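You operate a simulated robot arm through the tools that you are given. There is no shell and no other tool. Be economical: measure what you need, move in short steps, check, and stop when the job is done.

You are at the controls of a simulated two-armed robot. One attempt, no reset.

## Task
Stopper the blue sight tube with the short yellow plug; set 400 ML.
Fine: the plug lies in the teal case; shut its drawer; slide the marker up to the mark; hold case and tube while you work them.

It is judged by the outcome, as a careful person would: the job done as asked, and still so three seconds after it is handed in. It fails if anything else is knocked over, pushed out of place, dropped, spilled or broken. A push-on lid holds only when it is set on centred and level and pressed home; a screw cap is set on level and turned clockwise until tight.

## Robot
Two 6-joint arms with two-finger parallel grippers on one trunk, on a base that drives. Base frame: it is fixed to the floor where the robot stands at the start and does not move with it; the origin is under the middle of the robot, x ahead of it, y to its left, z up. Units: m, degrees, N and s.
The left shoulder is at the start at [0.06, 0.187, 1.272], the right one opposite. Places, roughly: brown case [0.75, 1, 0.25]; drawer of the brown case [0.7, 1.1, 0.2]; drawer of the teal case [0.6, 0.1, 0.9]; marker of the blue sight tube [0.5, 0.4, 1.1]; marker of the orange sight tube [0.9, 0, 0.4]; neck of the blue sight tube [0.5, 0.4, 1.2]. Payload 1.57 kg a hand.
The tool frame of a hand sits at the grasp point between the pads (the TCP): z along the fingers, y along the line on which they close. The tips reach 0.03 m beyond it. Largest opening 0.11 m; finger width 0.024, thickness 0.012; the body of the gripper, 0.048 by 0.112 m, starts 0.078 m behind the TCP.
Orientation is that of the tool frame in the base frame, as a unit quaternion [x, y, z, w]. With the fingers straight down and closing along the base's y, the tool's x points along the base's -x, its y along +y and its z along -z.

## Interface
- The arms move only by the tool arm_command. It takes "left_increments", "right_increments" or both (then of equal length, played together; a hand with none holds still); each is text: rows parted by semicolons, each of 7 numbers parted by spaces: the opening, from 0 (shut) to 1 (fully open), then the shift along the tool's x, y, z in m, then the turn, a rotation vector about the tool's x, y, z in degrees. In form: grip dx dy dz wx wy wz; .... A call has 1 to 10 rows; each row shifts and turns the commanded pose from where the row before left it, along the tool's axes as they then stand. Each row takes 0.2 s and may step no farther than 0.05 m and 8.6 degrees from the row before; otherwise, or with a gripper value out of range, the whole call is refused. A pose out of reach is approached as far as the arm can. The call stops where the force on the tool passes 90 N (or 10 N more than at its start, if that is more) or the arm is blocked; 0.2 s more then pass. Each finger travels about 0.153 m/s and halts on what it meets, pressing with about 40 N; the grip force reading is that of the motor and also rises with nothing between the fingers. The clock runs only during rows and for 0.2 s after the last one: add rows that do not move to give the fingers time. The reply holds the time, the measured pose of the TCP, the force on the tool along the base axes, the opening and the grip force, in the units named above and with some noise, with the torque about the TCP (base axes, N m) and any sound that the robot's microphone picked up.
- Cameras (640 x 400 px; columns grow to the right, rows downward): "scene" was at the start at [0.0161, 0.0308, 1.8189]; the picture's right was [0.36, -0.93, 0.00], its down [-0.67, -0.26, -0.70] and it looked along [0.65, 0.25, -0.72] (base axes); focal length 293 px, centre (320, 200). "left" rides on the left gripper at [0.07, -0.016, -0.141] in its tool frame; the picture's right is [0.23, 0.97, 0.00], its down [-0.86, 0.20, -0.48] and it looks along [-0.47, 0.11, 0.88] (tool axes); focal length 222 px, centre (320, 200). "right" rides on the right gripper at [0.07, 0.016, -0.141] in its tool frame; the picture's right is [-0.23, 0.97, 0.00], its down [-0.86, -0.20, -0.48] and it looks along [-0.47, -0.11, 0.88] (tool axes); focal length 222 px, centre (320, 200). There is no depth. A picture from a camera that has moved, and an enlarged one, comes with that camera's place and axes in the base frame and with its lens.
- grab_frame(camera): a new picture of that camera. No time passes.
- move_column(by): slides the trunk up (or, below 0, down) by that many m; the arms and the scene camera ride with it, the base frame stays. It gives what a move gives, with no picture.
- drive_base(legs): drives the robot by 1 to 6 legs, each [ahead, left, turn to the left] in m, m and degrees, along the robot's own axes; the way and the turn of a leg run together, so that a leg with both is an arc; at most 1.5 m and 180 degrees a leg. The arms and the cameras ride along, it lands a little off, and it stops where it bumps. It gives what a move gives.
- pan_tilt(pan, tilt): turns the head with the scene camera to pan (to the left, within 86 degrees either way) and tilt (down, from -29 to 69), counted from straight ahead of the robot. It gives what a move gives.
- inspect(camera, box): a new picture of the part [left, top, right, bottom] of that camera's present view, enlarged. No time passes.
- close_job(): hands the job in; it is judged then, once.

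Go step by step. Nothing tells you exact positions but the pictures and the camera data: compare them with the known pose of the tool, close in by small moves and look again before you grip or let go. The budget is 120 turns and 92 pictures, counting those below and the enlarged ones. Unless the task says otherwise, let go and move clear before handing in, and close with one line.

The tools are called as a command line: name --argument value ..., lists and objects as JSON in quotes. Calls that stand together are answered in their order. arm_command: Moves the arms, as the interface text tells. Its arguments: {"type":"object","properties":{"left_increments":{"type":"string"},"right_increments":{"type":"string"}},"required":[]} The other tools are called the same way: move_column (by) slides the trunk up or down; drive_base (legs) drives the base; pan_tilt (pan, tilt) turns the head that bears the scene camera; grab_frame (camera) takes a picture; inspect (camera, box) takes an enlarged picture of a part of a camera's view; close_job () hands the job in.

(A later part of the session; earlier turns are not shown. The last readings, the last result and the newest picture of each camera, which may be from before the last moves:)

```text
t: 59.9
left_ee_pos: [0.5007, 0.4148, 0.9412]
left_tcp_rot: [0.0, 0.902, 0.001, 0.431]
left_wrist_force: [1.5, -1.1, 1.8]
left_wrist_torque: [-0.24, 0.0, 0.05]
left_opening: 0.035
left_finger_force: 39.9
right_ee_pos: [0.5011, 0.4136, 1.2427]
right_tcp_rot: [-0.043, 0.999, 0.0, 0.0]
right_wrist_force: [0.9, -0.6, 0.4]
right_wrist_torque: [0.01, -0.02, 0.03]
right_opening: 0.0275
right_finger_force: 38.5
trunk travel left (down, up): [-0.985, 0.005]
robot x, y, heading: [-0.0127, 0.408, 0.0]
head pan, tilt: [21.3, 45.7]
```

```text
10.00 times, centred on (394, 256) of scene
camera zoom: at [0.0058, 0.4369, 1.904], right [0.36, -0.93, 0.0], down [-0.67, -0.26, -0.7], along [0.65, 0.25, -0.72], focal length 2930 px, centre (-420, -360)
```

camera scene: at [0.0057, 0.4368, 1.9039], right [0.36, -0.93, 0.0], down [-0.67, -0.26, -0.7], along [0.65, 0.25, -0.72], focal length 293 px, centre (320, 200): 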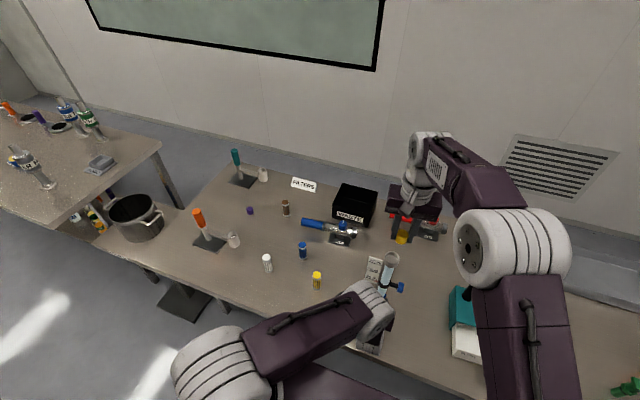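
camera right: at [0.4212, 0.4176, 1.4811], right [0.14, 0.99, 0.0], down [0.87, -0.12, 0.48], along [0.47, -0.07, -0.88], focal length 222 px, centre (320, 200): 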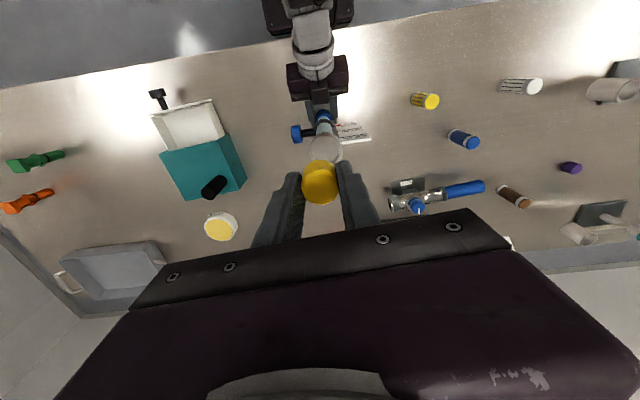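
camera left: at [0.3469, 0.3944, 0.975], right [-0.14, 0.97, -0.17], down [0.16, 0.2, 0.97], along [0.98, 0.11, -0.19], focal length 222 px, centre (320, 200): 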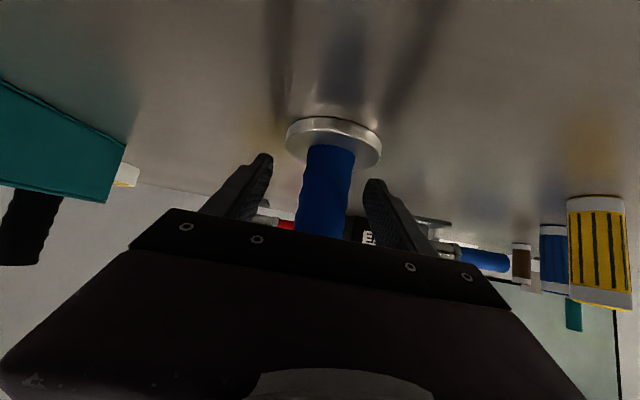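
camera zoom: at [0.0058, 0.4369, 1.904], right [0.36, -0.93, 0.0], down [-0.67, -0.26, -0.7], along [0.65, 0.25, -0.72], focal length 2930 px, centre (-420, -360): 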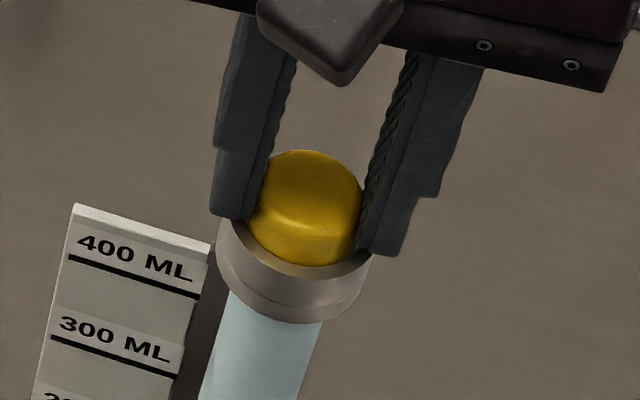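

It's centred in y but about 1.5 mm toward −x. I'll nudge it +x while gripped, then push down a little and release.

arm_command --right_increments "0 -0.0015 0 0 0 0 0;0 0 0 0 0 0 0;0.25 0 0 0 0 0 0;0.3 0 0 0 0 0 0;0.4 0 0 0 0 0 0;0.5 0 0 0 0 0 0;0.5 0 0 -0.02 0 0 0;0.5 0 0 -0.02 0 0 0;0.5 0 0 0 0 0 0"

inspect --camera "right" --box '[290, 120, 350, 200]'

inspect --camera "scene" --box '[374, 236, 414, 276]'

```text
t: 61.9
left_ee_pos: [0.4989, 0.4153, 0.9416]
left_tcp_rot: [0.0, 0.902, 0.001, 0.431]
left_wrist_force: [1.1, -0.6, 2.7]
left_wrist_torque: [-0.14, 0.0, 0.04]
left_opening: 0.0351
left_finger_force: 39.6
right_ee_pos: [0.5014, 0.4149, 1.2816]
right_tcp_rot: [-0.043, 0.999, 0.0, 0.0]
right_wrist_force: [0.4, 0.3, 0.4]
right_wrist_torque: [-0.01, -0.01, -0.01]
right_opening: 0.055
right_finger_force: 0.0
trunk travel left (down, up): [-0.985, 0.005]
robot x, y, heading: [-0.0091, 0.4092, 0.3]
head pan, tilt: [21.3, 45.7]
```

```text
5.00 times, centred on (320, 160) of right
camera zoom: at [0.4304, 0.4244, 1.4243], right [0.14, 0.99, 0.0], down [0.87, -0.12, 0.48], along [0.47, -0.07, -0.88], focal length 1111 px, centre (320, 400)
```

zoom: 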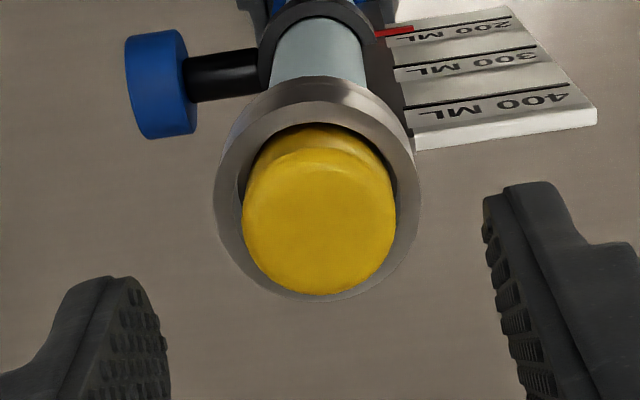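

```text
10.00 times, centred on (394, 256) of scene
camera zoom: at [0.0054, 0.437, 1.904], right [0.36, -0.93, 0.0], down [-0.67, -0.26, -0.7], along [0.65, 0.25, -0.72], focal length 2930 px, centre (-420, -360)
```

zoom: 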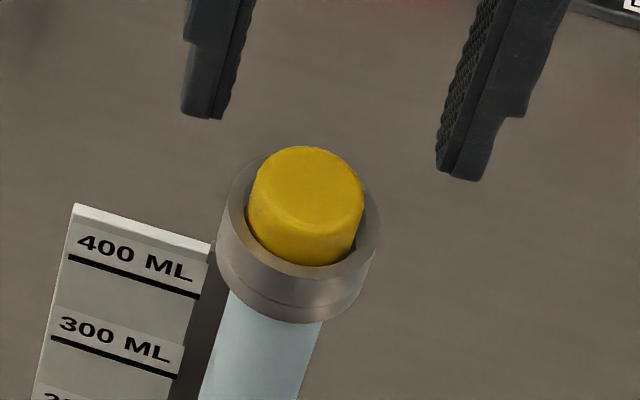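

The plug is centred and level in the cup. Now I'll close the fingers and press down on its centre.

arm_command --right_increments "0.2 0 0 0 0 0 0;0 0 0 0 0 0 0;0 0 0 0 0 0 0;0 0 0 0.015 0 0 0;0 0 0 0.008 0 0 0;0 0 0 0.003 0 0 0;0 0 0 0.003 0 0 0;0 0 0 0.002 0 0 0;0 0 0 0 0 0 0"

```text
t: 63.9
left_ee_pos: [0.5003, 0.4158, 0.941]
left_tcp_rot: [0.001, 0.902, 0.001, 0.432]
left_wrist_force: [6.3, -0.3, -4.1]
left_wrist_torque: [-0.48, 0.1, 0.17]
left_opening: 0.0349
left_finger_force: 40.1
right_ee_pos: [0.5027, 0.4146, 1.2518]
right_tcp_rot: [-0.043, 0.999, 0.0, 0.001]
right_wrist_force: [-1.9, -0.3, 16.8]
right_wrist_torque: [0.06, 0.04, -0.02]
right_opening: 0.0002
right_finger_force: 21.8
trunk travel left (down, up): [-0.985, 0.005]
robot x, y, heading: [-0.0089, 0.4072, -0.1]
head pan, tilt: [21.3, 45.7]
```

Contact is where expected, at 17 N. Pressing further.

arm_command --right_increments "0 0 0 0.001 0 0 0;0 0 0 0.001 0 0 0;0 0 0 0.001 0 0 0;0 0 0 0 0 0 0"

```text
t: 64.9
left_ee_pos: [0.4985, 0.4163, 0.9417]
left_tcp_rot: [0.0, 0.902, 0.002, 0.431]
left_wrist_force: [15.3, -1.1, -25.4]
left_wrist_torque: [-0.66, 0.07, 0.06]
left_opening: 0.035
left_finger_force: 39.5
right_ee_pos: [0.502, 0.4143, 1.251]
right_tcp_rot: [-0.044, 0.999, 0.001, 0.005]
right_wrist_force: [-6.1, -0.6, 56.2]
right_wrist_torque: [-0.01, 0.39, -0.01]
right_opening: 0.0001
right_finger_force: 21.0
trunk travel left (down, up): [-0.985, 0.005]
robot x, y, heading: [-0.0107, 0.4095, -0.2]
head pan, tilt: [21.3, 45.7]
```

arm_command --right_increments "0 0 0 0.001 0 0 0;0 0 0 0.001 0 0 0;0 0 0 0 0 0 0"

inspect --camera "scene" --box '[374, 236, 414, 276]'

```text
t: 65.7
left_ee_pos: [0.4987, 0.4149, 0.9417]
left_tcp_rot: [0.0, 0.902, 0.001, 0.431]
left_wrist_force: [19.3, 0.1, -36.1]
left_wrist_torque: [-0.73, 0.19, 0.0]
left_opening: 0.0351
left_finger_force: 39.9
right_ee_pos: [0.5023, 0.4154, 1.252]
right_tcp_rot: [-0.043, 0.999, 0.002, 0.006]
right_wrist_force: [-6.6, -1.3, 71.5]
right_wrist_torque: [-0.1, 0.6, 0.01]
right_opening: 0.0
right_finger_force: 21.7
trunk travel left (down, up): [-0.985, 0.005]
robot x, y, heading: [-0.0105, 0.4051, -0.2]
head pan, tilt: [21.3, 45.7]
```

```text
10.00 times, centred on (394, 256) of scene
camera zoom: at [0.0025, 0.4367, 1.9041], right [0.36, -0.93, 0.0], down [-0.66, -0.26, -0.7], along [0.65, 0.25, -0.71], focal length 2930 px, centre (-420, -360)
```

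zoom: 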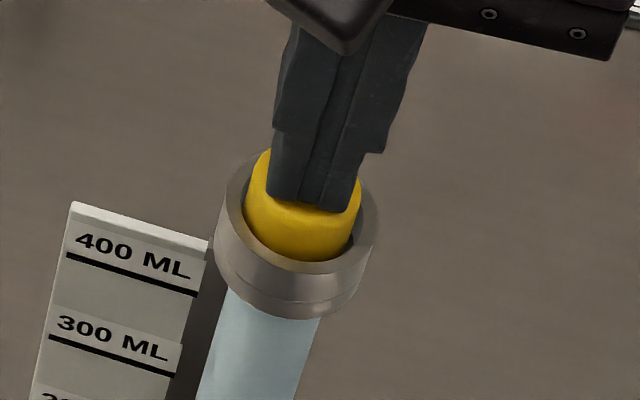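

The plug holds firm under 71 N, so it's home. I'll lift off and turn the right hand 85° so it can take the blue marker knob at about (0.500, 0.363, 1.075) from the right side.

arm_command --right_increments "0 0 0 -0.006 0 0 0;0 0 0 -0.03 0 0 0;0 0 0 -0.04 0 0 0;0.4 0 -0.03 -0.03 0 0 0;0.6 0 -0.04 -0.02 0 0 0;0.6 0 -0.04 0 0 0 0;0.6 0 0 0 0 0 -8.5;0.6 0 0 0 0 0 -8.5;0.6 0 0 0 0 0 -8.5;0.6 0 0 0 0 0 -8.5"

arm_command --right_increments "0.6 0 0 0 0 0 -8.5;0.6 0 0 0 0 0 -8.5;0.6 0 0 0 0 0 -8.5;0.6 0 0 0 0 0 -8.5;0.6 0 0 0 0 0 -8.5;0.6 0 0 0 0 0 -8.5;0.6 0 0 0 0 0 0"

inspect --camera "scene" --box '[354, 226, 434, 306]'

```text
t: 67.9
left_ee_pos: [0.5001, 0.4139, 0.9408]
left_tcp_rot: [0.0, 0.902, 0.001, 0.432]
left_wrist_force: [1.1, 0.1, 3.3]
left_wrist_torque: [-0.24, -0.04, 0.01]
left_opening: 0.0352
left_finger_force: 39.9
right_ee_pos: [0.5108, 0.3056, 1.3717]
right_tcp_rot: [-0.335, 0.942, 0.0, 0.001]
right_wrist_force: [0.0, 0.0, 0.0]
right_wrist_torque: [-0.03, -0.05, -0.03]
right_opening: 0.066
right_finger_force: 0.1
trunk travel left (down, up): [-0.985, 0.005]
robot x, y, heading: [-0.0114, 0.4079, 0.2]
head pan, tilt: [21.3, 45.7]
```

```text
t: 69.5
left_ee_pos: [0.5011, 0.4134, 0.9412]
left_tcp_rot: [0.0, 0.902, 0.001, 0.431]
left_wrist_force: [2.4, 0.5, 5.1]
left_wrist_torque: [-0.26, -0.08, 0.08]
left_opening: 0.035
left_finger_force: 39.5
right_ee_pos: [0.5112, 0.3047, 1.3721]
right_tcp_rot: [0.708, -0.707, 0.0, 0.0]
right_wrist_force: [-0.2, 0.5, -0.6]
right_wrist_torque: [0.01, -0.01, -0.01]
right_opening: 0.0658
right_finger_force: 0.0
trunk travel left (down, up): [-0.985, 0.005]
robot x, y, heading: [-0.0071, 0.4047, 0.0]
head pan, tilt: [21.3, 45.7]
```

```text
5.00 times, centred on (394, 266) of scene
camera zoom: at [0.0054, 0.437, 1.904], right [0.36, -0.93, 0.0], down [-0.67, -0.26, -0.7], along [0.65, 0.25, -0.72], focal length 1465 px, centre (-50, -130)
```

zoom: 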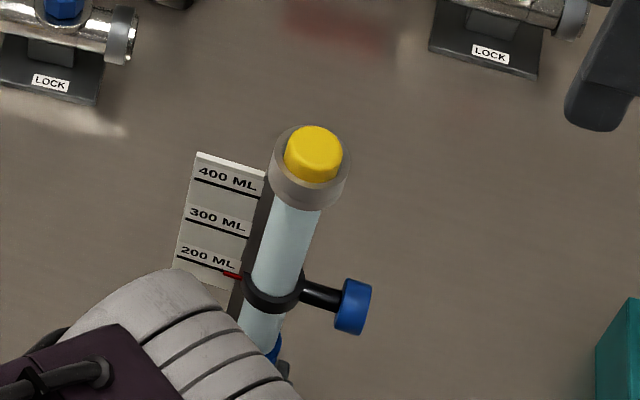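

The plug sits home. I'll tilt the right hand and come down toward the marker knob.

arm_command --right_increments "0.6 0 0 0 0 -8.3 0;0.6 0 0 0 0 -8.3 0;0.6 0 0 0 0 -8.3 0;0.6 0.0149 0.0022 0.0454 0 0 0;0.6 0.0149 0.0022 0.0454 0 0 0;0.6 0.0149 0.0022 0.0454 0 0 0;0.6 0.0149 0.0022 0.0454 0 0 0;0.6 0.0149 0.0022 0.0454 0 0 0;0.6 0 0 0 0 0 0"

grab_frame --camera "right"

inspect --camera "scene" --box '[354, 226, 434, 306]'

```text
t: 71.5
left_ee_pos: [0.5004, 0.4141, 0.9408]
left_tcp_rot: [0.001, 0.902, 0.001, 0.432]
left_wrist_force: [0.1, -0.6, 6.3]
left_wrist_torque: [-0.25, -0.03, -0.05]
left_opening: 0.0349
left_finger_force: 39.5
right_ee_pos: [0.5, 0.3317, 1.1352]
right_tcp_rot: [-0.69, 0.691, 0.152, 0.154]
right_wrist_force: [-0.8, 0.8, -0.2]
right_wrist_torque: [0.01, -0.01, 0.01]
right_opening: 0.066
right_finger_force: 0.1
trunk travel left (down, up): [-0.985, 0.005]
robot x, y, heading: [-0.0074, 0.4062, 0.2]
head pan, tilt: [21.3, 45.7]
```

```text
19 pictures are left
camera right: at [0.4833, 0.2084, 1.2333], right [-0.97, 0.21, 0.09], down [0.2, 0.57, 0.79], along [0.11, 0.79, -0.6], focal length 222 px, centre (320, 200)
```

right: 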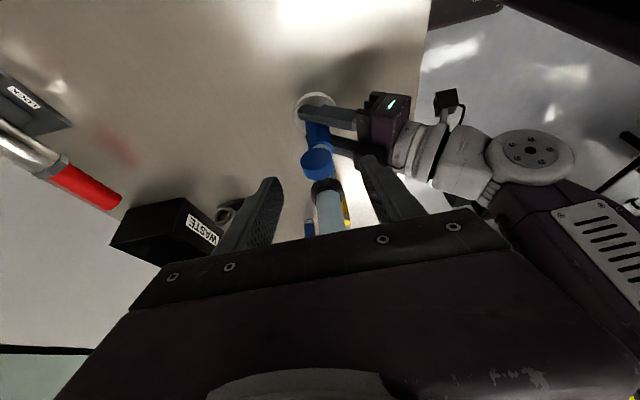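

```text
5.00 times, centred on (394, 266) of scene
camera zoom: at [0.0047, 0.437, 1.9039], right [0.36, -0.93, 0.0], down [-0.67, -0.26, -0.7], along [0.65, 0.25, -0.71], focal length 1465 px, centre (-50, -130)
```

zoom: 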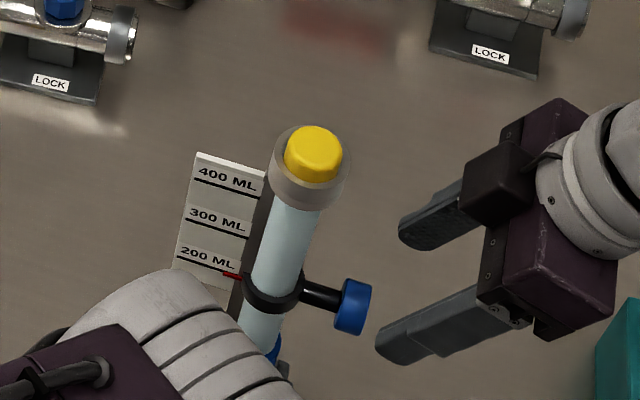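

The knob is lined up between the right fingers. I'll advance onto it and close.

arm_command --right_increments "0.5 0 -0.0003 0.025 0 0 0;0.5 0 -0.0003 0.025 0 0 0;0.5 0 -0.0004 0.019 0 0 0;0.5 0 0 0 0 0 0;0.35 0 0 0 0 0 0;0.2 0 0 0 0 0 0;0 0 0 0 0 0 0;0 0 0 0 0 0 0"

inspect --camera "scene" --box '[354, 226, 434, 306]'

```text
t: 73.3
left_ee_pos: [0.4989, 0.4146, 0.9418]
left_tcp_rot: [0.0, 0.902, 0.002, 0.432]
left_wrist_force: [-8.8, -0.7, 9.8]
left_wrist_torque: [0.0, -0.55, -0.42]
left_opening: 0.035
left_finger_force: 40.1
right_ee_pos: [0.5019, 0.3613, 1.073]
right_tcp_rot: [0.691, -0.69, -0.151, -0.153]
right_wrist_force: [10.4, -0.8, 0.1]
right_wrist_torque: [-0.35, -0.48, -0.07]
right_opening: 0.0304
right_finger_force: 39.3
trunk travel left (down, up): [-0.985, 0.005]
robot x, y, heading: [-0.0118, 0.4065, 0.3]
head pan, tilt: [21.3, 45.7]
```

```text
5.00 times, centred on (394, 266) of scene
camera zoom: at [0.0046, 0.4367, 1.904], right [0.36, -0.93, 0.0], down [-0.67, -0.26, -0.7], along [0.65, 0.25, -0.71], focal length 1465 px, centre (-50, -130)
```

zoom: 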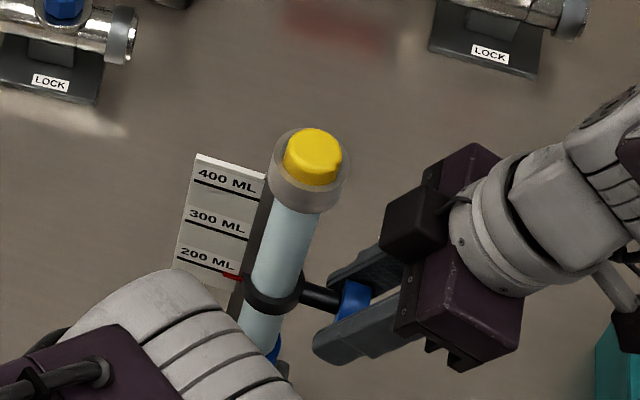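

The knob is gripped. By projection the pointer must rise about 0.094 m to reach 400 ML. I'll slide it partway and check.

arm_command --right_increments "0 -0.0042 -0.001 -0.0091 0 0 0;0 -0.0042 0 -0.0091 0 0 0;0 -0.0042 0 -0.0091 0 0 0;0 -0.0042 0 -0.0091 0 0 0;0 -0.0042 0 -0.0091 0 0 0;0 0 0 0 0 0 0"

inspect --camera "scene" --box '[354, 226, 434, 306]'

```text
t: 74.7
left_ee_pos: [0.4997, 0.4146, 0.9411]
left_tcp_rot: [0.001, 0.901, 0.0, 0.433]
left_wrist_force: [-1.6, 5.4, 6.0]
left_wrist_torque: [-0.78, 0.11, 0.03]
left_opening: 0.0349
left_finger_force: 40.3
right_ee_pos: [0.5005, 0.3619, 1.1222]
right_tcp_rot: [0.691, -0.69, -0.153, -0.152]
right_wrist_force: [-1.5, -5.1, -1.2]
right_wrist_torque: [-0.44, 0.2, 0.01]
right_opening: 0.0308
right_finger_force: 39.8
trunk travel left (down, up): [-0.985, 0.005]
robot x, y, heading: [-0.0055, 0.4072, -0.1]
head pan, tilt: [21.3, 45.7]
```

```text
5.00 times, centred on (394, 266) of scene
camera zoom: at [0.0045, 0.4367, 1.904], right [0.36, -0.93, 0.0], down [-0.67, -0.26, -0.7], along [0.65, 0.25, -0.71], focal length 1465 px, centre (-50, -130)
```

zoom: 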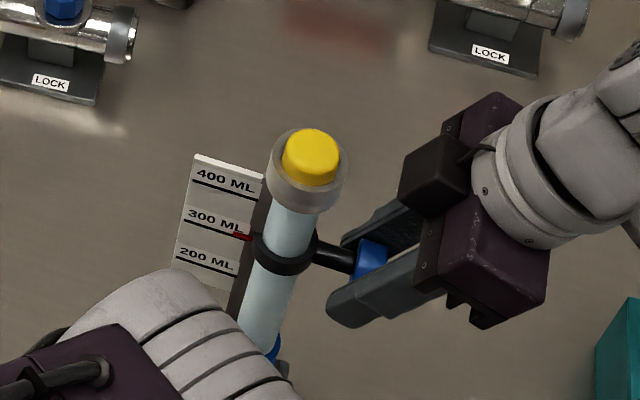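

The marker slides freely and the pointer is now at about 300. Another 45 mm to go.

arm_command --right_increments "0 -0.0042 0 -0.0091 0 0 0;0 -0.0042 0 -0.0091 0 0 0;0 -0.0042 0 -0.0091 0 0 0;0 -0.0042 0 -0.0091 0 0 0;0 -0.0017 0 -0.0036 0 0 0;0 0 0 0 0 0 0;0 0 0 0 0 0 0"

inspect --camera "scene" --box '[366, 236, 396, 266]'

```text
t: 76.3
left_ee_pos: [0.5027, 0.4135, 0.9433]
left_tcp_rot: [0.001, 0.901, 0.0, 0.434]
left_wrist_force: [-1.2, -0.9, 30.9]
left_wrist_torque: [-1.15, -0.22, -0.02]
left_opening: 0.0355
left_finger_force: 39.5
right_ee_pos: [0.5007, 0.3624, 1.1659]
right_tcp_rot: [-0.69, 0.691, 0.153, 0.151]
right_wrist_force: [1.2, -0.7, -32.2]
right_wrist_torque: [-0.39, -0.02, -0.01]
right_opening: 0.0307
right_finger_force: 39.4
trunk travel left (down, up): [-0.985, 0.005]
robot x, y, heading: [-0.0114, 0.4051, 0.0]
head pan, tilt: [21.3, 45.7]
```

```text
13.33 times, centred on (381, 251) of scene
camera zoom: at [0.006, 0.4371, 1.9039], right [0.36, -0.93, 0.0], down [-0.67, -0.26, -0.7], along [0.65, 0.25, -0.72], focal length 3907 px, centre (-493, -480)
```

zoom: 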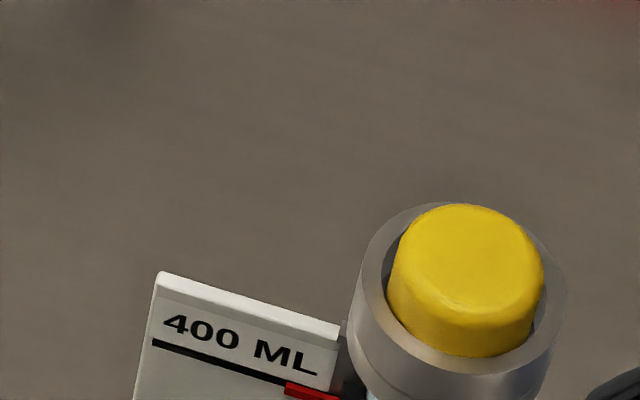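

Force jumped to 32 N, so something like a stop is near. I'll ease off slightly and look at the pointer against the 400 line.

arm_command --right_increments "0 0.0013 0 0.0027 0 0 0;0 0 0 0 0 0 0;0 0 0 0 0 0 0"

inspect --camera "scene" --box '[366, 246, 396, 276]'

```text
t: 77.1
left_ee_pos: [0.5007, 0.4139, 0.9403]
left_tcp_rot: [0.001, 0.902, 0.001, 0.432]
left_wrist_force: [4.2, -6.0, 18.8]
left_wrist_torque: [-0.4, 0.55, -0.13]
left_opening: 0.0352
left_finger_force: 40.5
right_ee_pos: [0.503, 0.3612, 1.1646]
right_tcp_rot: [0.691, -0.69, -0.152, -0.152]
right_wrist_force: [-3.8, 5.7, -15.2]
right_wrist_torque: [0.87, 0.16, 0.24]
right_opening: 0.0305
right_finger_force: 39.8
trunk travel left (down, up): [-0.985, 0.005]
robot x, y, heading: [-0.0084, 0.405, -0.1]
head pan, tilt: [21.3, 45.7]
```

```text
13.33 times, centred on (381, 261) of scene
camera zoom: at [0.006, 0.4368, 1.904], right [0.36, -0.93, 0.0], down [-0.67, -0.26, -0.7], along [0.65, 0.25, -0.72], focal length 3907 px, centre (-493, -613)
```

zoom: 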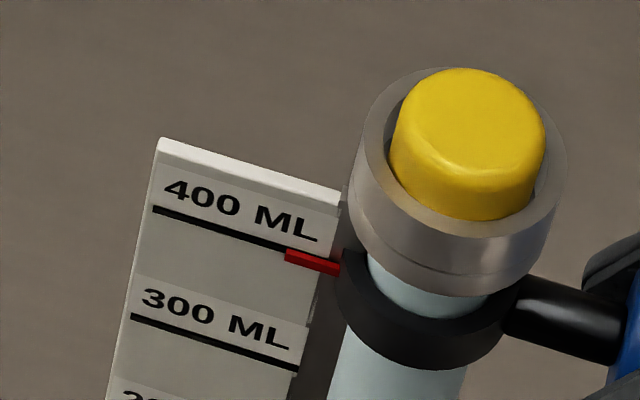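

There's still a visible gap between the marker ring and the cup, and the pointer looks about 2 mm low. I'll raise a few millimetres more in tiny steps.

arm_command --right_increments "0 -0.0004 0 -0.0009 0 0 0;0 -0.0004 0 -0.0009 0 0 0;0 -0.0004 0 -0.0009 0 0 0;0 0 0 0 0 0 0;0 0 0 0 0 0 0;0 0 0 0 0 0 0"

inspect --camera "scene" --box '[366, 246, 396, 276]'

```text
t: 78.5
left_ee_pos: [0.5025, 0.4146, 0.9418]
left_tcp_rot: [0.0, 0.901, 0.001, 0.433]
left_wrist_force: [-0.3, -5.2, 33.5]
left_wrist_torque: [-0.71, -0.02, -0.1]
left_opening: 0.0352
left_finger_force: 39.7
right_ee_pos: [0.5023, 0.3612, 1.1656]
right_tcp_rot: [-0.69, 0.691, 0.153, 0.152]
right_wrist_force: [0.7, 5.0, -33.3]
right_wrist_torque: [-0.06, -0.02, 0.05]
right_opening: 0.0303
right_finger_force: 39.8
trunk travel left (down, up): [-0.985, 0.005]
robot x, y, heading: [-0.0094, 0.4065, 0.2]
head pan, tilt: [21.3, 45.7]
```

```text
13.33 times, centred on (381, 261) of scene
camera zoom: at [0.0062, 0.4369, 1.9039], right [0.36, -0.93, 0.0], down [-0.67, -0.26, -0.7], along [0.65, 0.25, -0.72], focal length 3907 px, centre (-493, -613)
```

zoom: 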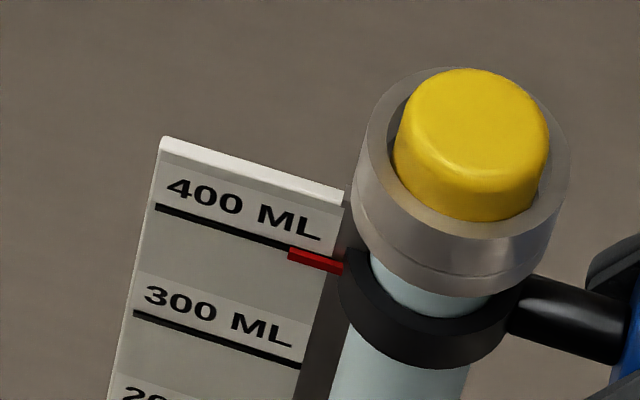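

The whole tube lifts slightly rather than the marker sliding, so the marker is at its upper stop, right by the 400 line. I'll relax the pull, release the knob and back off, then check with a level view.

arm_command --right_increments "0 0.0017 0 0.0036 0 0 0;0 0 0 0 0 0 0;0 0 0 0 0 0 0"

```text
t: 79.3
left_ee_pos: [0.4994, 0.4151, 0.941]
left_tcp_rot: [-0.001, 0.903, 0.003, 0.43]
left_wrist_force: [11.4, 0.5, 7.0]
left_wrist_torque: [-0.67, 0.35, 0.0]
left_opening: 0.0349
left_finger_force: 40.1
right_ee_pos: [0.5021, 0.3611, 1.1625]
right_tcp_rot: [0.691, -0.69, -0.151, -0.154]
right_wrist_force: [-5.6, -0.5, 2.6]
right_wrist_torque: [0.58, 0.46, 0.41]
right_opening: 0.0304
right_finger_force: 39.5
trunk travel left (down, up): [-0.985, 0.005]
robot x, y, heading: [-0.0098, 0.4093, -0.2]
head pan, tilt: [21.3, 45.7]
```

arm_command --right_increments "0.3 0 0 0 0 0 0;0.4 0 0 0 0 0 0;0.5 0 0 0 0 0 0;0.5 0 0 -0.03 0 0 0;0.5 0 0 -0.04 0 0 0;0.5 0.03 0 -0.02 0 0 0;0.5 0 0 0 0 0 0"

inspect --camera "scene" --box '[366, 246, 396, 276]'

```text
t: 80.9
left_ee_pos: [0.4992, 0.4149, 0.9405]
left_tcp_rot: [0.001, 0.902, 0.001, 0.431]
left_wrist_force: [-0.1, -1.5, 1.0]
left_wrist_torque: [-0.1, 0.02, -0.01]
left_opening: 0.0352
left_finger_force: 39.8
right_ee_pos: [0.5022, 0.296, 1.2314]
right_tcp_rot: [-0.69, 0.691, 0.152, 0.153]
right_wrist_force: [0.2, -0.3, -0.1]
right_wrist_torque: [0.0, -0.03, 0.01]
right_opening: 0.0551
right_finger_force: 0.0
trunk travel left (down, up): [-0.985, 0.005]
robot x, y, heading: [-0.0127, 0.4047, 0.0]
head pan, tilt: [21.3, 45.7]
```

```text
13.33 times, centred on (381, 261) of scene
camera zoom: at [0.0052, 0.4372, 1.9039], right [0.36, -0.93, 0.0], down [-0.67, -0.26, -0.7], along [0.65, 0.25, -0.72], focal length 3907 px, centre (-493, -613)
```

zoom: 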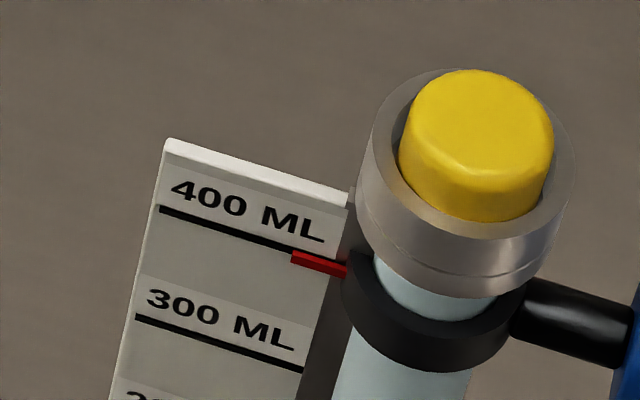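

The marker stays put and the plug stays seated. Now I'll release the tube with the left hand and back it straight out.

arm_command --left_increments "0.45 0 0 0 0 0 0;0.6 0 0 0 0 0 0;0.7 0 0 0 0 0 0;0.7 0 0 0 0 0 0;0.7 0.01 0 -0.03 0 0 0;0.7 0.01 0 -0.03 0 0 0;0.7 0 0 0 0 0 0"

```text
t: 82.5
left_ee_pos: [0.4493, 0.4065, 0.958]
left_tcp_rot: [0.0, 0.903, 0.002, 0.429]
left_wrist_force: [-0.3, -0.2, 0.2]
left_wrist_torque: [0.0, -0.02, 0.03]
left_opening: 0.0773
left_finger_force: 0.0
left hand out of reach, approached as far as the arm can: row 6
right_ee_pos: [0.5016, 0.2966, 1.2299]
right_tcp_rot: [0.69, -0.69, -0.153, -0.153]
right_wrist_force: [-0.7, 0.0, 0.2]
right_wrist_torque: [0.0, -0.01, -0.04]
right_opening: 0.0548
right_finger_force: 0.1
trunk travel left (down, up): [-0.985, 0.005]
robot x, y, heading: [-0.0114, 0.4066, -0.1]
head pan, tilt: [21.3, 45.7]
```

arm_command --left_increments "0.7 0 0 0 0 8.5 0;0.7 0 0 0 0 8.5 0;0.7 0 0 0 0 8.5 0;0.7 0.012 0 0 0 8.5 0;0.7 0.015 0 0 0 8.5 0;0.7 0.015 0 0 0 8.3 0;0.7 0 0.02 -0.04 0 0 0;0.7 0 0.02 -0.04 0 0 0;0.7 0 0.02 -0.04 0 0 0;0.7 0 0.02 -0.04 0 0 0"

arm_command --left_increments "0.7 0 0.01 -0.045 0 0 0;0.7 0 0 -0.045 0 0 0;0.7 0 0 -0.045 0 0 0;0.7 0 0 -0.045 0 0 0;0.7 0 0 -0.045 0 0 0;0.7 0 0 -0.045 0 0 0;0.7 0 0 0 0 0 0" --right_increments "1 0 0 0 0 8.3 0;1 0 0 0 0 8.3 0;1 0 0 0 0 8.3 0;1 0 0 -0.04 0 0 0;1 0 0 -0.04 0 0 0;1 0 0 -0.04 0 0 0;1 0 0 0 0 0 0"

```text
t: 84.7
left_ee_pos: [0.4001, 0.4906, 1.1132]
left_tcp_rot: [-0.003, 0.998, 0.02, 0.066]
left_wrist_force: [0.3, 0.5, 0.4]
left_wrist_torque: [-0.02, -0.06, 0.0]
left_opening: 0.0766
left_finger_force: 0.1
left hand out of reach, approached as far as the arm can: row 5, 6
right_ee_pos: [0.5028, 0.2975, 1.2312]
right_tcp_rot: [-0.69, 0.691, 0.152, 0.154]
right_wrist_force: [-0.9, -0.4, -0.3]
right_wrist_torque: [-0.04, 0.02, -0.02]
right_opening: 0.0551
right_finger_force: 0.0
trunk travel left (down, up): [-0.985, 0.005]
robot x, y, heading: [-0.0116, 0.4085, -0.2]
head pan, tilt: [21.3, 45.7]
```

```text
t: 86.3
left_ee_pos: [0.3319, 0.4818, 1.3142]
left_tcp_rot: [-0.004, 0.996, 0.039, 0.085]
left_wrist_force: [-0.1, 0.2, -0.2]
left_wrist_torque: [0.02, 0.0, 0.05]
left_opening: 0.0768
left_finger_force: 0.1
left hand out of reach, approached as far as the arm can: row 3, 4, 5, 6
right_ee_pos: [0.5055, 0.2954, 1.3502]
right_tcp_rot: [0.708, -0.707, 0.0, 0.0]
right_wrist_force: [-0.1, -0.1, 0.2]
right_wrist_torque: [-0.02, -0.02, -0.02]
right_opening: 0.1101
right_finger_force: 0.0
trunk travel left (down, up): [-0.985, 0.005]
robot x, y, heading: [-0.0126, 0.4057, 0.1]
head pan, tilt: [21.3, 45.7]
```

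Both hands are clear of the tube. I'll straighten the hands and raise them before driving back to the case.

arm_command --left_increments "0.9 -0.02 0.01 -0.035 2.2 4.9 0;1 -0.02 0.01 -0.035 2.3 4.9 0;1 -0.0236 0.017 -0.037 0 0 0;1 -0.0236 0.017 -0.037 0 0 0;1 -0.0236 0.017 -0.037 0 0 0;1 0 0 0 0 0 0;1 0 0 0 0 0 0;1 0 0 0 0 0 0;1 0 0 0 0 0 0;1 0 0 0 0 0 0" --right_increments "1 0 0 -0.048 0 0 0;1 0 0 -0.048 0 0 0;1 0 0.03 -0.03 0 0 0;1 0 0.04 0 0 0 8.5;1 0 0 0 0 0 8.5;1 0 0 0 0 0 8.5;1 0 0 0 0 0 8.5;1 0 0 0 0 0 8.5;1 0 0 0 0 0 8.5;1 0 0 0 0 0 8.5"

arm_command --right_increments "1 0 0 0 0 0 8.5;1 0 0 0 0 0 8.5;1 0 0 0 0 0 8.5;1 0.03 0 0 0 0 0;1 0 0 0 0 0 0"

drive_base --legs '[[0, -0.405, 0]]'

```text
t: 88.5
left_ee_pos: [0.3743, 0.5355, 1.393]
left_tcp_rot: [-0.007, 0.993, 0.091, 0.079]
left_wrist_force: [0.9, 0.7, -0.5]
left_wrist_torque: [0.01, -0.02, 0.03]
left_opening: 0.1101
left_finger_force: 0.1
left hand out of reach, approached as far as the arm can: row 1, 2, 3, 4, 5
right_ee_pos: [0.4322, 0.2969, 1.4774]
right_tcp_rot: [-0.262, 0.965, -0.001, 0.0]
right_wrist_force: [0.3, 0.0, -0.4]
right_wrist_torque: [-0.03, 0.02, 0.04]
right_opening: 0.1104
right_finger_force: 0.0
trunk travel left (down, up): [-0.985, 0.005]
robot x, y, heading: [-0.0101, 0.408, 0.1]
head pan, tilt: [21.3, 45.7]
```

```text
t: 89.7
left_ee_pos: [0.3731, 0.5334, 1.3937]
left_tcp_rot: [-0.006, 0.993, 0.092, 0.079]
left_wrist_force: [0.0, 0.2, -0.3]
left_wrist_torque: [-0.01, -0.02, 0.02]
left_opening: 0.1101
left_finger_force: 0.1
right_ee_pos: [0.4013, 0.2923, 1.4769]
right_tcp_rot: [-0.043, 0.999, 0.0, 0.001]
right_wrist_force: [0.2, 0.7, -0.3]
right_wrist_torque: [0.01, -0.01, 0.02]
right_opening: 0.11
right_finger_force: 0.1
trunk travel left (down, up): [-0.985, 0.005]
robot x, y, heading: [-0.0066, 0.4058, 0.2]
head pan, tilt: [21.3, 45.7]
```

```text
t: 92.2
left_ee_pos: [0.3743, 0.1319, 1.394]
left_tcp_rot: [-0.006, 0.993, 0.091, 0.078]
left_wrist_force: [0.0, -0.2, -1.0]
left_wrist_torque: [-0.04, -0.02, 0.01]
left_opening: 0.11
left_finger_force: 0.0
right_ee_pos: [0.4027, -0.1098, 1.4777]
right_tcp_rot: [-0.043, 0.999, -0.002, 0.0]
right_wrist_force: [-0.1, -0.3, -0.1]
right_wrist_torque: [-0.04, -0.03, 0.02]
right_opening: 0.1097
right_finger_force: 0.1
trunk travel left (down, up): [-0.985, 0.005]
robot x, y, heading: [-0.0136, 0.0003, 0.1]
head pan, tilt: [21.3, 45.7]
```

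The left hand is a bit stuck near a joint limit. I'll free it by moving outward while levelling.

arm_command --left_increments "1 -0.02 0.03 0 0 0 0;1 -0.02 0.03 0 0 0 0;1 -0.02 0.03 0 2.6 2.2 0;1 0 0.03 0 2.6 2.2 0;1 0 0 0 2.6 2.3 0;1 0 0 0 2.6 2.3 0;1 0 0 0 0 0 0"

grab_frame --camera "scene"

```text
t: 93.8
left_ee_pos: [0.4123, 0.2133, 1.3899]
left_tcp_rot: [-0.008, 0.992, 0.107, 0.069]
left_wrist_force: [0.0, 1.2, -0.3]
left_wrist_torque: [-0.01, 0.03, 0.01]
left_opening: 0.11
left_finger_force: 0.1
left hand out of reach, approached as far as the arm can: row 2, 3, 4, 5, 6
right_ee_pos: [0.402, -0.1116, 1.4763]
right_tcp_rot: [-0.044, 0.999, 0.001, -0.001]
right_wrist_force: [1.1, 0.6, 0.6]
right_wrist_torque: [-0.01, 0.01, 0.03]
right_opening: 0.1097
right_finger_force: 0.1
trunk travel left (down, up): [-0.985, 0.005]
robot x, y, heading: [-0.0136, 0.0016, 0.1]
head pan, tilt: [21.3, 45.7]
```

```text
11 pictures are left
camera scene: at [0.0058, 0.0311, 1.904], right [0.36, -0.93, 0.0], down [-0.67, -0.26, -0.7], along [0.65, 0.25, -0.72], focal length 293 px, centre (320, 200)
```

scene: 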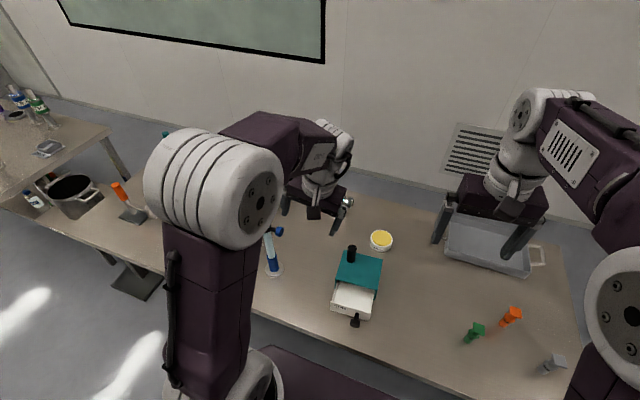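

arm_command --left_increments "1 -0.03 -0.01 0.02 0 0 0;1 -0.03 -0.01 0.02 0 0 0;1 -0.02 -0.01 0.02 0 0 0;1 0 0 0.02 3 2 0;1 0 0 0.02 3 2 0;1 0 0 0 3 2 0;1 0 0 0 3 2 0;1 0 0 0 0 0 0"

```text
t: 95.6
left_ee_pos: [0.4932, 0.1995, 1.3066]
left_tcp_rot: [-0.009, 0.993, 0.1, 0.06]
left_wrist_force: [0.1, 0.8, -0.1]
left_wrist_torque: [-0.02, -0.01, -0.01]
left_opening: 0.1101
left_finger_force: 0.0
left hand out of reach, approached as far as the arm can: row 4, 5, 6, 7
right_ee_pos: [0.4016, -0.1117, 1.477]
right_tcp_rot: [-0.043, 0.999, 0.0, 0.001]
right_wrist_force: [-0.1, -0.9, 0.0]
right_wrist_torque: [0.02, -0.02, 0.04]
right_opening: 0.1103
right_finger_force: 0.1
trunk travel left (down, up): [-0.985, 0.005]
robot x, y, heading: [-0.0118, 0.0017, 0.1]
head pan, tilt: [21.3, 45.7]
```

arm_command --left_increments "1 0 0 0 0 0 8;1 0 0 0 0 0 8;1 0 0 0 4 3 0;1 0 0 0 4 3 0;1 0 0 0 3 1 0;1 0 0 0 0 0 0"

```text
t: 97.0
left_ee_pos: [0.467, 0.1593, 1.2873]
left_tcp_rot: [0.122, 0.987, 0.101, 0.026]
left_wrist_force: [1.2, 0.4, -0.4]
left_wrist_torque: [0.0, -0.03, 0.0]
left_opening: 0.1097
left_finger_force: 0.1
left hand out of reach, approached as far as the arm can: row 2, 3, 4, 5
right_ee_pos: [0.4034, -0.1123, 1.4778]
right_tcp_rot: [-0.043, 0.999, 0.0, 0.0]
right_wrist_force: [-0.5, 0.4, -0.2]
right_wrist_torque: [-0.01, -0.02, 0.0]
right_opening: 0.1101
right_finger_force: 0.1
trunk travel left (down, up): [-0.985, 0.005]
robot x, y, heading: [-0.0081, -0.0019, -0.0]
head pan, tilt: [21.3, 45.7]
```

arm_command --left_increments "1 0 0.01 -0.01 0 0 -8;1 0 0.01 -0.01 0 0 -8;1 0 0.01 0 0 0 -8;1 0 0 0 0 0 -8;1 0 0 0 4 2 0;1 0 0 0 4 2 0;1 0 0 0 4 0 0;1 0 0 0 0 0 0"

```text
t: 98.8
left_ee_pos: [0.4696, 0.1847, 1.3094]
left_tcp_rot: [-0.156, 0.982, 0.095, 0.056]
left_wrist_force: [-0.2, -0.6, -0.2]
left_wrist_torque: [0.02, -0.01, 0.01]
left_opening: 0.1105
left_finger_force: 0.1
left hand out of reach, approached as far as the arm can: row 5, 6, 7
right_ee_pos: [0.4026, -0.1118, 1.4782]
right_tcp_rot: [-0.043, 0.999, 0.0, -0.001]
right_wrist_force: [-0.5, 0.3, 0.4]
right_wrist_torque: [0.01, -0.02, 0.01]
right_opening: 0.1102
right_finger_force: 0.1
trunk travel left (down, up): [-0.985, 0.005]
robot x, y, heading: [-0.0092, 0.0005, 0.2]
head pan, tilt: [21.3, 45.7]
```

The left wrist keeps about a 12° lean toward +y. I'll turn the hand so it closes along x, where the lean doesn't affect gripping the post.

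arm_command --left_increments "1 0 0 0 0 0 -8.2;1 0 0 0 0 0 -8.2;1 0 0 0 0 0 -8.2;1 0 0 0 0 0 -8.2;1 0 0 0 0 0 -8.2;1 0 0 0 0 0 -8.2;1 0 0 0 0 0 -8.2;1 0 0 0 0 0 -8.2;1 0 0 0 0 0 -6;1 0 0 0 0 0 0"

```text
t: 101.0
left_ee_pos: [0.4691, 0.1857, 1.3126]
left_tcp_rot: [-0.7, 0.705, 0.045, 0.101]
left_wrist_force: [0.4, 0.0, -0.4]
left_wrist_torque: [-0.02, 0.01, -0.02]
left_opening: 0.1099
left_finger_force: 0.0
right_ee_pos: [0.4016, -0.1113, 1.4781]
right_tcp_rot: [-0.043, 0.999, 0.0, 0.001]
right_wrist_force: [0.5, 0.1, 0.1]
right_wrist_torque: [-0.02, 0.04, 0.0]
right_opening: 0.1102
right_finger_force: 0.0
trunk travel left (down, up): [-0.985, 0.005]
robot x, y, heading: [-0.0104, -0.0015, -0.0]
head pan, tilt: [21.3, 45.7]
```

arm_command --left_increments "1 -0.00 -0.03 0 4.5 0 0;1 0 -0.03 0.02 0 6 0;1 0 -0.03 0.02 0 6 0;1 0 0 0 0 0 0"

```text
t: 102.0
left_ee_pos: [0.5141, 0.1771, 1.2708]
left_tcp_rot: [-0.693, 0.71, -0.016, 0.124]
left_wrist_force: [0.0, -0.2, 0.2]
left_wrist_torque: [-0.03, -0.01, 0.02]
left_opening: 0.1101
left_finger_force: 0.1
left hand out of reach, approached as far as the arm can: row 2, 3
right_ee_pos: [0.4018, -0.112, 1.4784]
right_tcp_rot: [-0.043, 0.999, 0.0, 0.001]
right_wrist_force: [-0.9, 0.2, -0.5]
right_wrist_torque: [0.02, 0.02, -0.02]
right_opening: 0.1099
right_finger_force: 0.1
trunk travel left (down, up): [-0.985, 0.005]
robot x, y, heading: [-0.0119, 0.0032, 0.0]
head pan, tilt: [21.3, 45.7]
```

arm_command --left_increments "1 0 0 0 -5.5 0 0;1 0 0 0 -5.5 0 0;1 0 0 0 0 0 0"

drive_base --legs '[[0.11, 0, 0]]'

move_column --by -0.2

```text
t: 102.8
left_ee_pos: [0.4901, 0.1818, 1.2517]
left_tcp_rot: [-0.7, 0.707, 0.063, 0.084]
left_wrist_force: [0.1, -0.3, 0.0]
left_wrist_torque: [0.02, 0.01, -0.01]
left_opening: 0.1099
left_finger_force: 0.1
left hand out of reach, approached as far as the arm can: row 1, 2
right_ee_pos: [0.4023, -0.1104, 1.4775]
right_tcp_rot: [-0.043, 0.999, 0.0, 0.0]
right_wrist_force: [-0.4, 0.3, 0.1]
right_wrist_torque: [0.01, 0.0, -0.01]
right_opening: 0.1099
right_finger_force: 0.0
trunk travel left (down, up): [-0.985, 0.005]
robot x, y, heading: [-0.0113, 0.0005, 0.1]
head pan, tilt: [21.3, 45.7]
```

```text
t: 104.0
left_ee_pos: [0.5927, 0.1824, 1.2543]
left_tcp_rot: [-0.7, 0.706, 0.062, 0.087]
left_wrist_force: [-0.5, -0.1, -0.2]
left_wrist_torque: [-0.03, -0.07, -0.02]
left_opening: 0.1101
left_finger_force: 0.0
right_ee_pos: [0.5033, -0.1118, 1.4799]
right_tcp_rot: [-0.045, 0.999, 0.0, 0.004]
right_wrist_force: [-1.0, 0.0, 0.5]
right_wrist_torque: [-0.02, -0.04, -0.01]
right_opening: 0.1102
right_finger_force: 0.0
trunk travel left (down, up): [-0.985, 0.005]
robot x, y, heading: [0.1007, 0.001, 0.1]
head pan, tilt: [21.3, 45.7]
```

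```text
t: 106.1
left_ee_pos: [0.5993, 0.1824, 1.0513]
left_tcp_rot: [-0.7, 0.706, 0.063, 0.085]
left_wrist_force: [-0.2, -0.1, -0.4]
left_wrist_torque: [0.01, -0.02, -0.03]
left_opening: 0.1101
left_finger_force: 0.0
right_ee_pos: [0.5127, -0.1112, 1.2776]
right_tcp_rot: [-0.044, 0.999, 0.001, 0.0]
right_wrist_force: [-0.7, 0.1, -0.3]
right_wrist_torque: [-0.01, 0.0, 0.01]
right_opening: 0.11
right_finger_force: 0.1
trunk travel left (down, up): [-0.785, 0.205]
robot x, y, heading: [0.1014, 0.0027, 0.1]
head pan, tilt: [21.3, 45.7]
```

The left hand is already just beside the post, with clearance. I'll slide it over the post, then look.

arm_command --left_increments "1 0.015 -0.003 0.006 0 0 0;1 0.015 -0.003 0.006 0 0 0;1 0.0145 -0.0027 0.0054 0 0 0;1 0 0 0 0 0 0"

grab_frame --camera "scene"

```text
t: 107.1
left_ee_pos: [0.6082, 0.1414, 1.0249]
left_tcp_rot: [-0.7, 0.706, 0.063, 0.087]
left_wrist_force: [0.0, -0.7, 0.4]
left_wrist_torque: [0.0, 0.03, 0.01]
left_opening: 0.1099
left_finger_force: 0.0
right_ee_pos: [0.5123, -0.1118, 1.2785]
right_tcp_rot: [-0.045, 0.999, 0.0, 0.0]
right_wrist_force: [0.1, 0.1, 0.3]
right_wrist_torque: [-0.03, -0.01, 0.0]
right_opening: 0.1097
right_finger_force: 0.0
trunk travel left (down, up): [-0.785, 0.205]
robot x, y, heading: [0.0962, -0.0006, 0.2]
head pan, tilt: [21.3, 45.7]
```

```text
10 pictures are left
camera scene: at [0.1154, 0.0321, 1.7039], right [0.36, -0.93, 0.0], down [-0.67, -0.26, -0.7], along [0.65, 0.26, -0.72], focal length 293 px, centre (320, 200)
```

scene: 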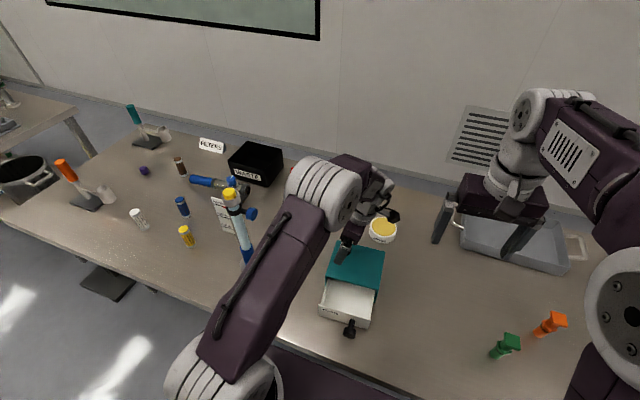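

The scene is tidy and the left fingers straddle the post. I'll close the left on it while the right hand moves above the drawer knob.

arm_command --left_increments "0.6 0 0 0 0 0 0;0.4 0 0 0 0 0 0;0.25 0 0 0 0 0 0;0.1 0 0 0 0 0 0;0 0 0 0 0 0 0;0 0 0 0 0 0 0;0 0 0 0 0 0 0;0 0 0 0 0 0 0;0 0 0 0 0 0 0" --right_increments "1 0.0197 0.0368 0 0 0 0;1 0.0197 0.0368 0 0 0 0;1 0.0197 0.0368 0 0 0 0;1 0.0197 0.0368 0 0 0 0;1 0.0197 0.0368 0 0 0 0;0.8 0 0 0 0 -8.5 0;0.7 0.0065 0 0.0433 0 0 0;0.7 0.0065 0 0.0433 0 0 0;0.7 0 0 0 0 0 0"

grab_frame --camera "right"

```text
t: 108.3
left_ee_pos: [0.6114, 0.1481, 1.03]
left_tcp_rot: [0.705, -0.702, -0.06, -0.087]
left_wrist_force: [-1.0, 1.4, 2.3]
left_wrist_torque: [0.34, 0.47, -0.07]
left_opening: 0.0312
left_finger_force: 40.0
right_ee_pos: [0.4136, 0.0327, 1.2725]
right_tcp_rot: [-0.03, 0.999, -0.016, -0.003]
right_wrist_force: [-2.8, -12.8, -20.2]
right_wrist_torque: [0.41, -0.09, -0.03]
right_opening: 0.11
right_finger_force: 0.1
trunk travel left (down, up): [-0.785, 0.205]
robot x, y, heading: [0.0946, -0.0005, 0.1]
head pan, tilt: [21.3, 45.7]
stopped in row 5 (right hand): the force on the tool passed its limit (the readings are from after the stop); the commanded pose is now the measured one
```

```text
9 pictures are left
camera right: at [0.344, 0.0492, 1.4139], right [0.17, 0.99, -0.03], down [0.87, -0.13, 0.48], along [0.47, -0.11, -0.88], focal length 222 px, centre (320, 200)
```

right: 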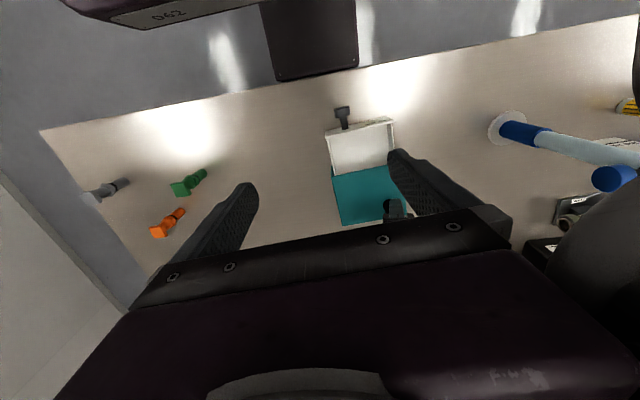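

The right hand bumped the left forearm on the way over. I'll back it off the way it came and check the left hand's hold.

arm_command --right_increments "1 0 -0.03 0 0 0 0;1 0 -0.04 0 0 0 0;1 0 -0.04 0 0 0 0;1 0 -0.03 0 0 0 0;1 0 0 0 0 0 0;1 0 0 0 0 0 0"

inspect --camera "scene" --box '[190, 170, 430, 350]'

```text
t: 109.7
left_ee_pos: [0.6108, 0.1457, 1.0294]
left_tcp_rot: [0.704, -0.702, -0.061, -0.087]
left_wrist_force: [3.9, -2.1, 13.5]
left_wrist_torque: [-0.06, 0.93, 0.17]
left_opening: 0.0309
left_finger_force: 40.0
right_ee_pos: [0.4225, -0.1063, 1.2779]
right_tcp_rot: [-0.03, 0.999, -0.013, 0.001]
right_wrist_force: [0.5, -0.3, -0.5]
right_wrist_torque: [0.02, 0.0, -0.01]
right_opening: 0.11
right_finger_force: 0.0
trunk travel left (down, up): [-0.785, 0.205]
robot x, y, heading: [0.0966, 0.0033, 0.1]
head pan, tilt: [21.3, 45.7]
```

```text
2.22 times, centred on (310, 260) of scene
camera zoom: at [0.1145, 0.0307, 1.704], right [0.36, -0.93, 0.0], down [-0.67, -0.26, -0.7], along [0.65, 0.26, -0.71], focal length 651 px, centre (342, 67)
```

zoom: 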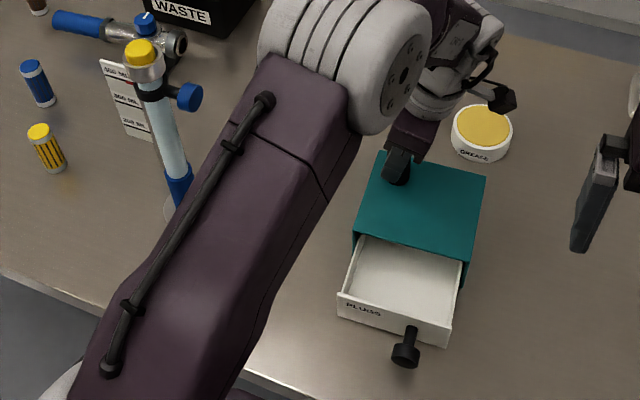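

The left hand still holds the post but was shifted about 5 mm up and to +y. I'll ease it back to where it gripped.

arm_command --left_increments "0 0.0025 0.001 0.002 0 0 0;0 0.0025 0.001 0.002 0 0 0;0 0 0 0 0 0 0;0 0 0 0 0 0 0" --right_increments "1 0 0 0.04 0 0 0;1 0 0 0.04 0 0 0;1 0 0 0.04 0 0 0;1 0 0 0.04 0 0 0"

```text
t: 110.7
left_ee_pos: [0.6095, 0.141, 1.0252]
left_tcp_rot: [0.704, -0.702, -0.059, -0.089]
left_wrist_force: [15.1, 3.0, 39.6]
left_wrist_torque: [0.81, 2.02, -0.31]
left_opening: 0.0327
left_finger_force: 40.3
right_ee_pos: [0.4227, -0.1118, 1.117]
right_tcp_rot: [-0.031, 0.999, -0.012, 0.001]
right_wrist_force: [1.0, 0.8, 0.2]
right_wrist_torque: [0.0, -0.02, -0.03]
right_opening: 0.1097
right_finger_force: 0.1
trunk travel left (down, up): [-0.785, 0.205]
robot x, y, heading: [0.1001, 0.0008, 0.1]
head pan, tilt: [21.3, 45.7]
```

arm_command --left_increments "0 -0.0008 -0.001 -0.0039 0 0 0;0 0 0 0 0 0 0;0 0 0 0 0 0 0"

```text
t: 111.5
left_ee_pos: [0.608, 0.1419, 1.0261]
left_tcp_rot: [0.704, -0.702, -0.062, -0.086]
left_wrist_force: [-2.7, -2.5, 4.3]
left_wrist_torque: [0.13, 0.93, 0.2]
left_opening: 0.0317
left_finger_force: 40.2
right_ee_pos: [0.4238, -0.1105, 1.1169]
right_tcp_rot: [-0.03, 0.999, -0.014, 0.0]
right_wrist_force: [0.0, -0.3, 0.6]
right_wrist_torque: [0.0, 0.02, -0.01]
right_opening: 0.1102
right_finger_force: 0.0
trunk travel left (down, up): [-0.785, 0.205]
robot x, y, heading: [0.1037, 0.0041, -0.0]
head pan, tilt: [21.3, 45.7]
```

The left hand is back at the original grip point with low force. Now the right hand comes in low, under the left forearm, to above the knob.

arm_command --right_increments "0.8 0 0 0.038 0 0 0;0.7 0 0 0.038 0 0 0;0.7 0 0 0.038 0 0 0;0.7 0.0031 0.03 0 0 0 0;0.7 0.0031 0.03 0 0 0 0;0.7 0.0031 0.03 0 0 0 0;0.7 0.0031 0.03 0 0 0 0;0.7 0.0031 0.03 0 0 0 0;0.7 0 0 0 0 0 0"

grab_frame --camera "right"

```text
t: 113.5
left_ee_pos: [0.6092, 0.142, 1.0275]
left_tcp_rot: [0.704, -0.702, -0.061, -0.087]
left_wrist_force: [0.3, -0.6, 12.1]
left_wrist_torque: [-0.06, 1.31, 0.15]
left_opening: 0.0308
left_finger_force: 39.4
right_ee_pos: [0.3984, 0.0333, 0.9991]
right_tcp_rot: [-0.03, 0.999, -0.013, 0.001]
right_wrist_force: [-0.8, -0.3, -0.1]
right_wrist_torque: [0.0, 0.02, -0.01]
right_opening: 0.0768
right_finger_force: 0.1
trunk travel left (down, up): [-0.785, 0.205]
robot x, y, heading: [0.0997, -0.0002, -0.0]
head pan, tilt: [21.3, 45.7]
```

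```text
7 pictures are left
camera right: at [0.3271, 0.0497, 1.1414], right [0.17, 0.99, -0.03], down [0.86, -0.13, 0.48], along [0.47, -0.1, -0.88], focal length 222 px, centre (320, 200)
```

right: 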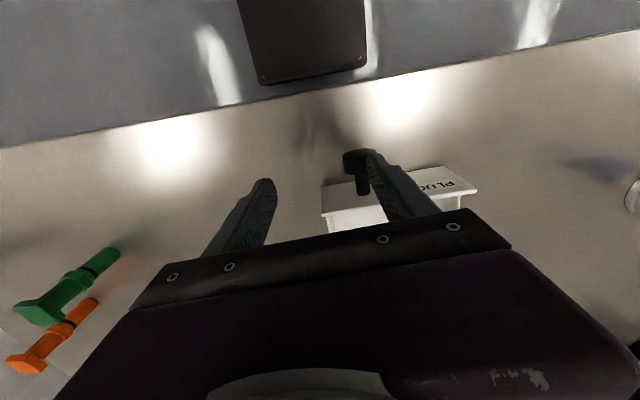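

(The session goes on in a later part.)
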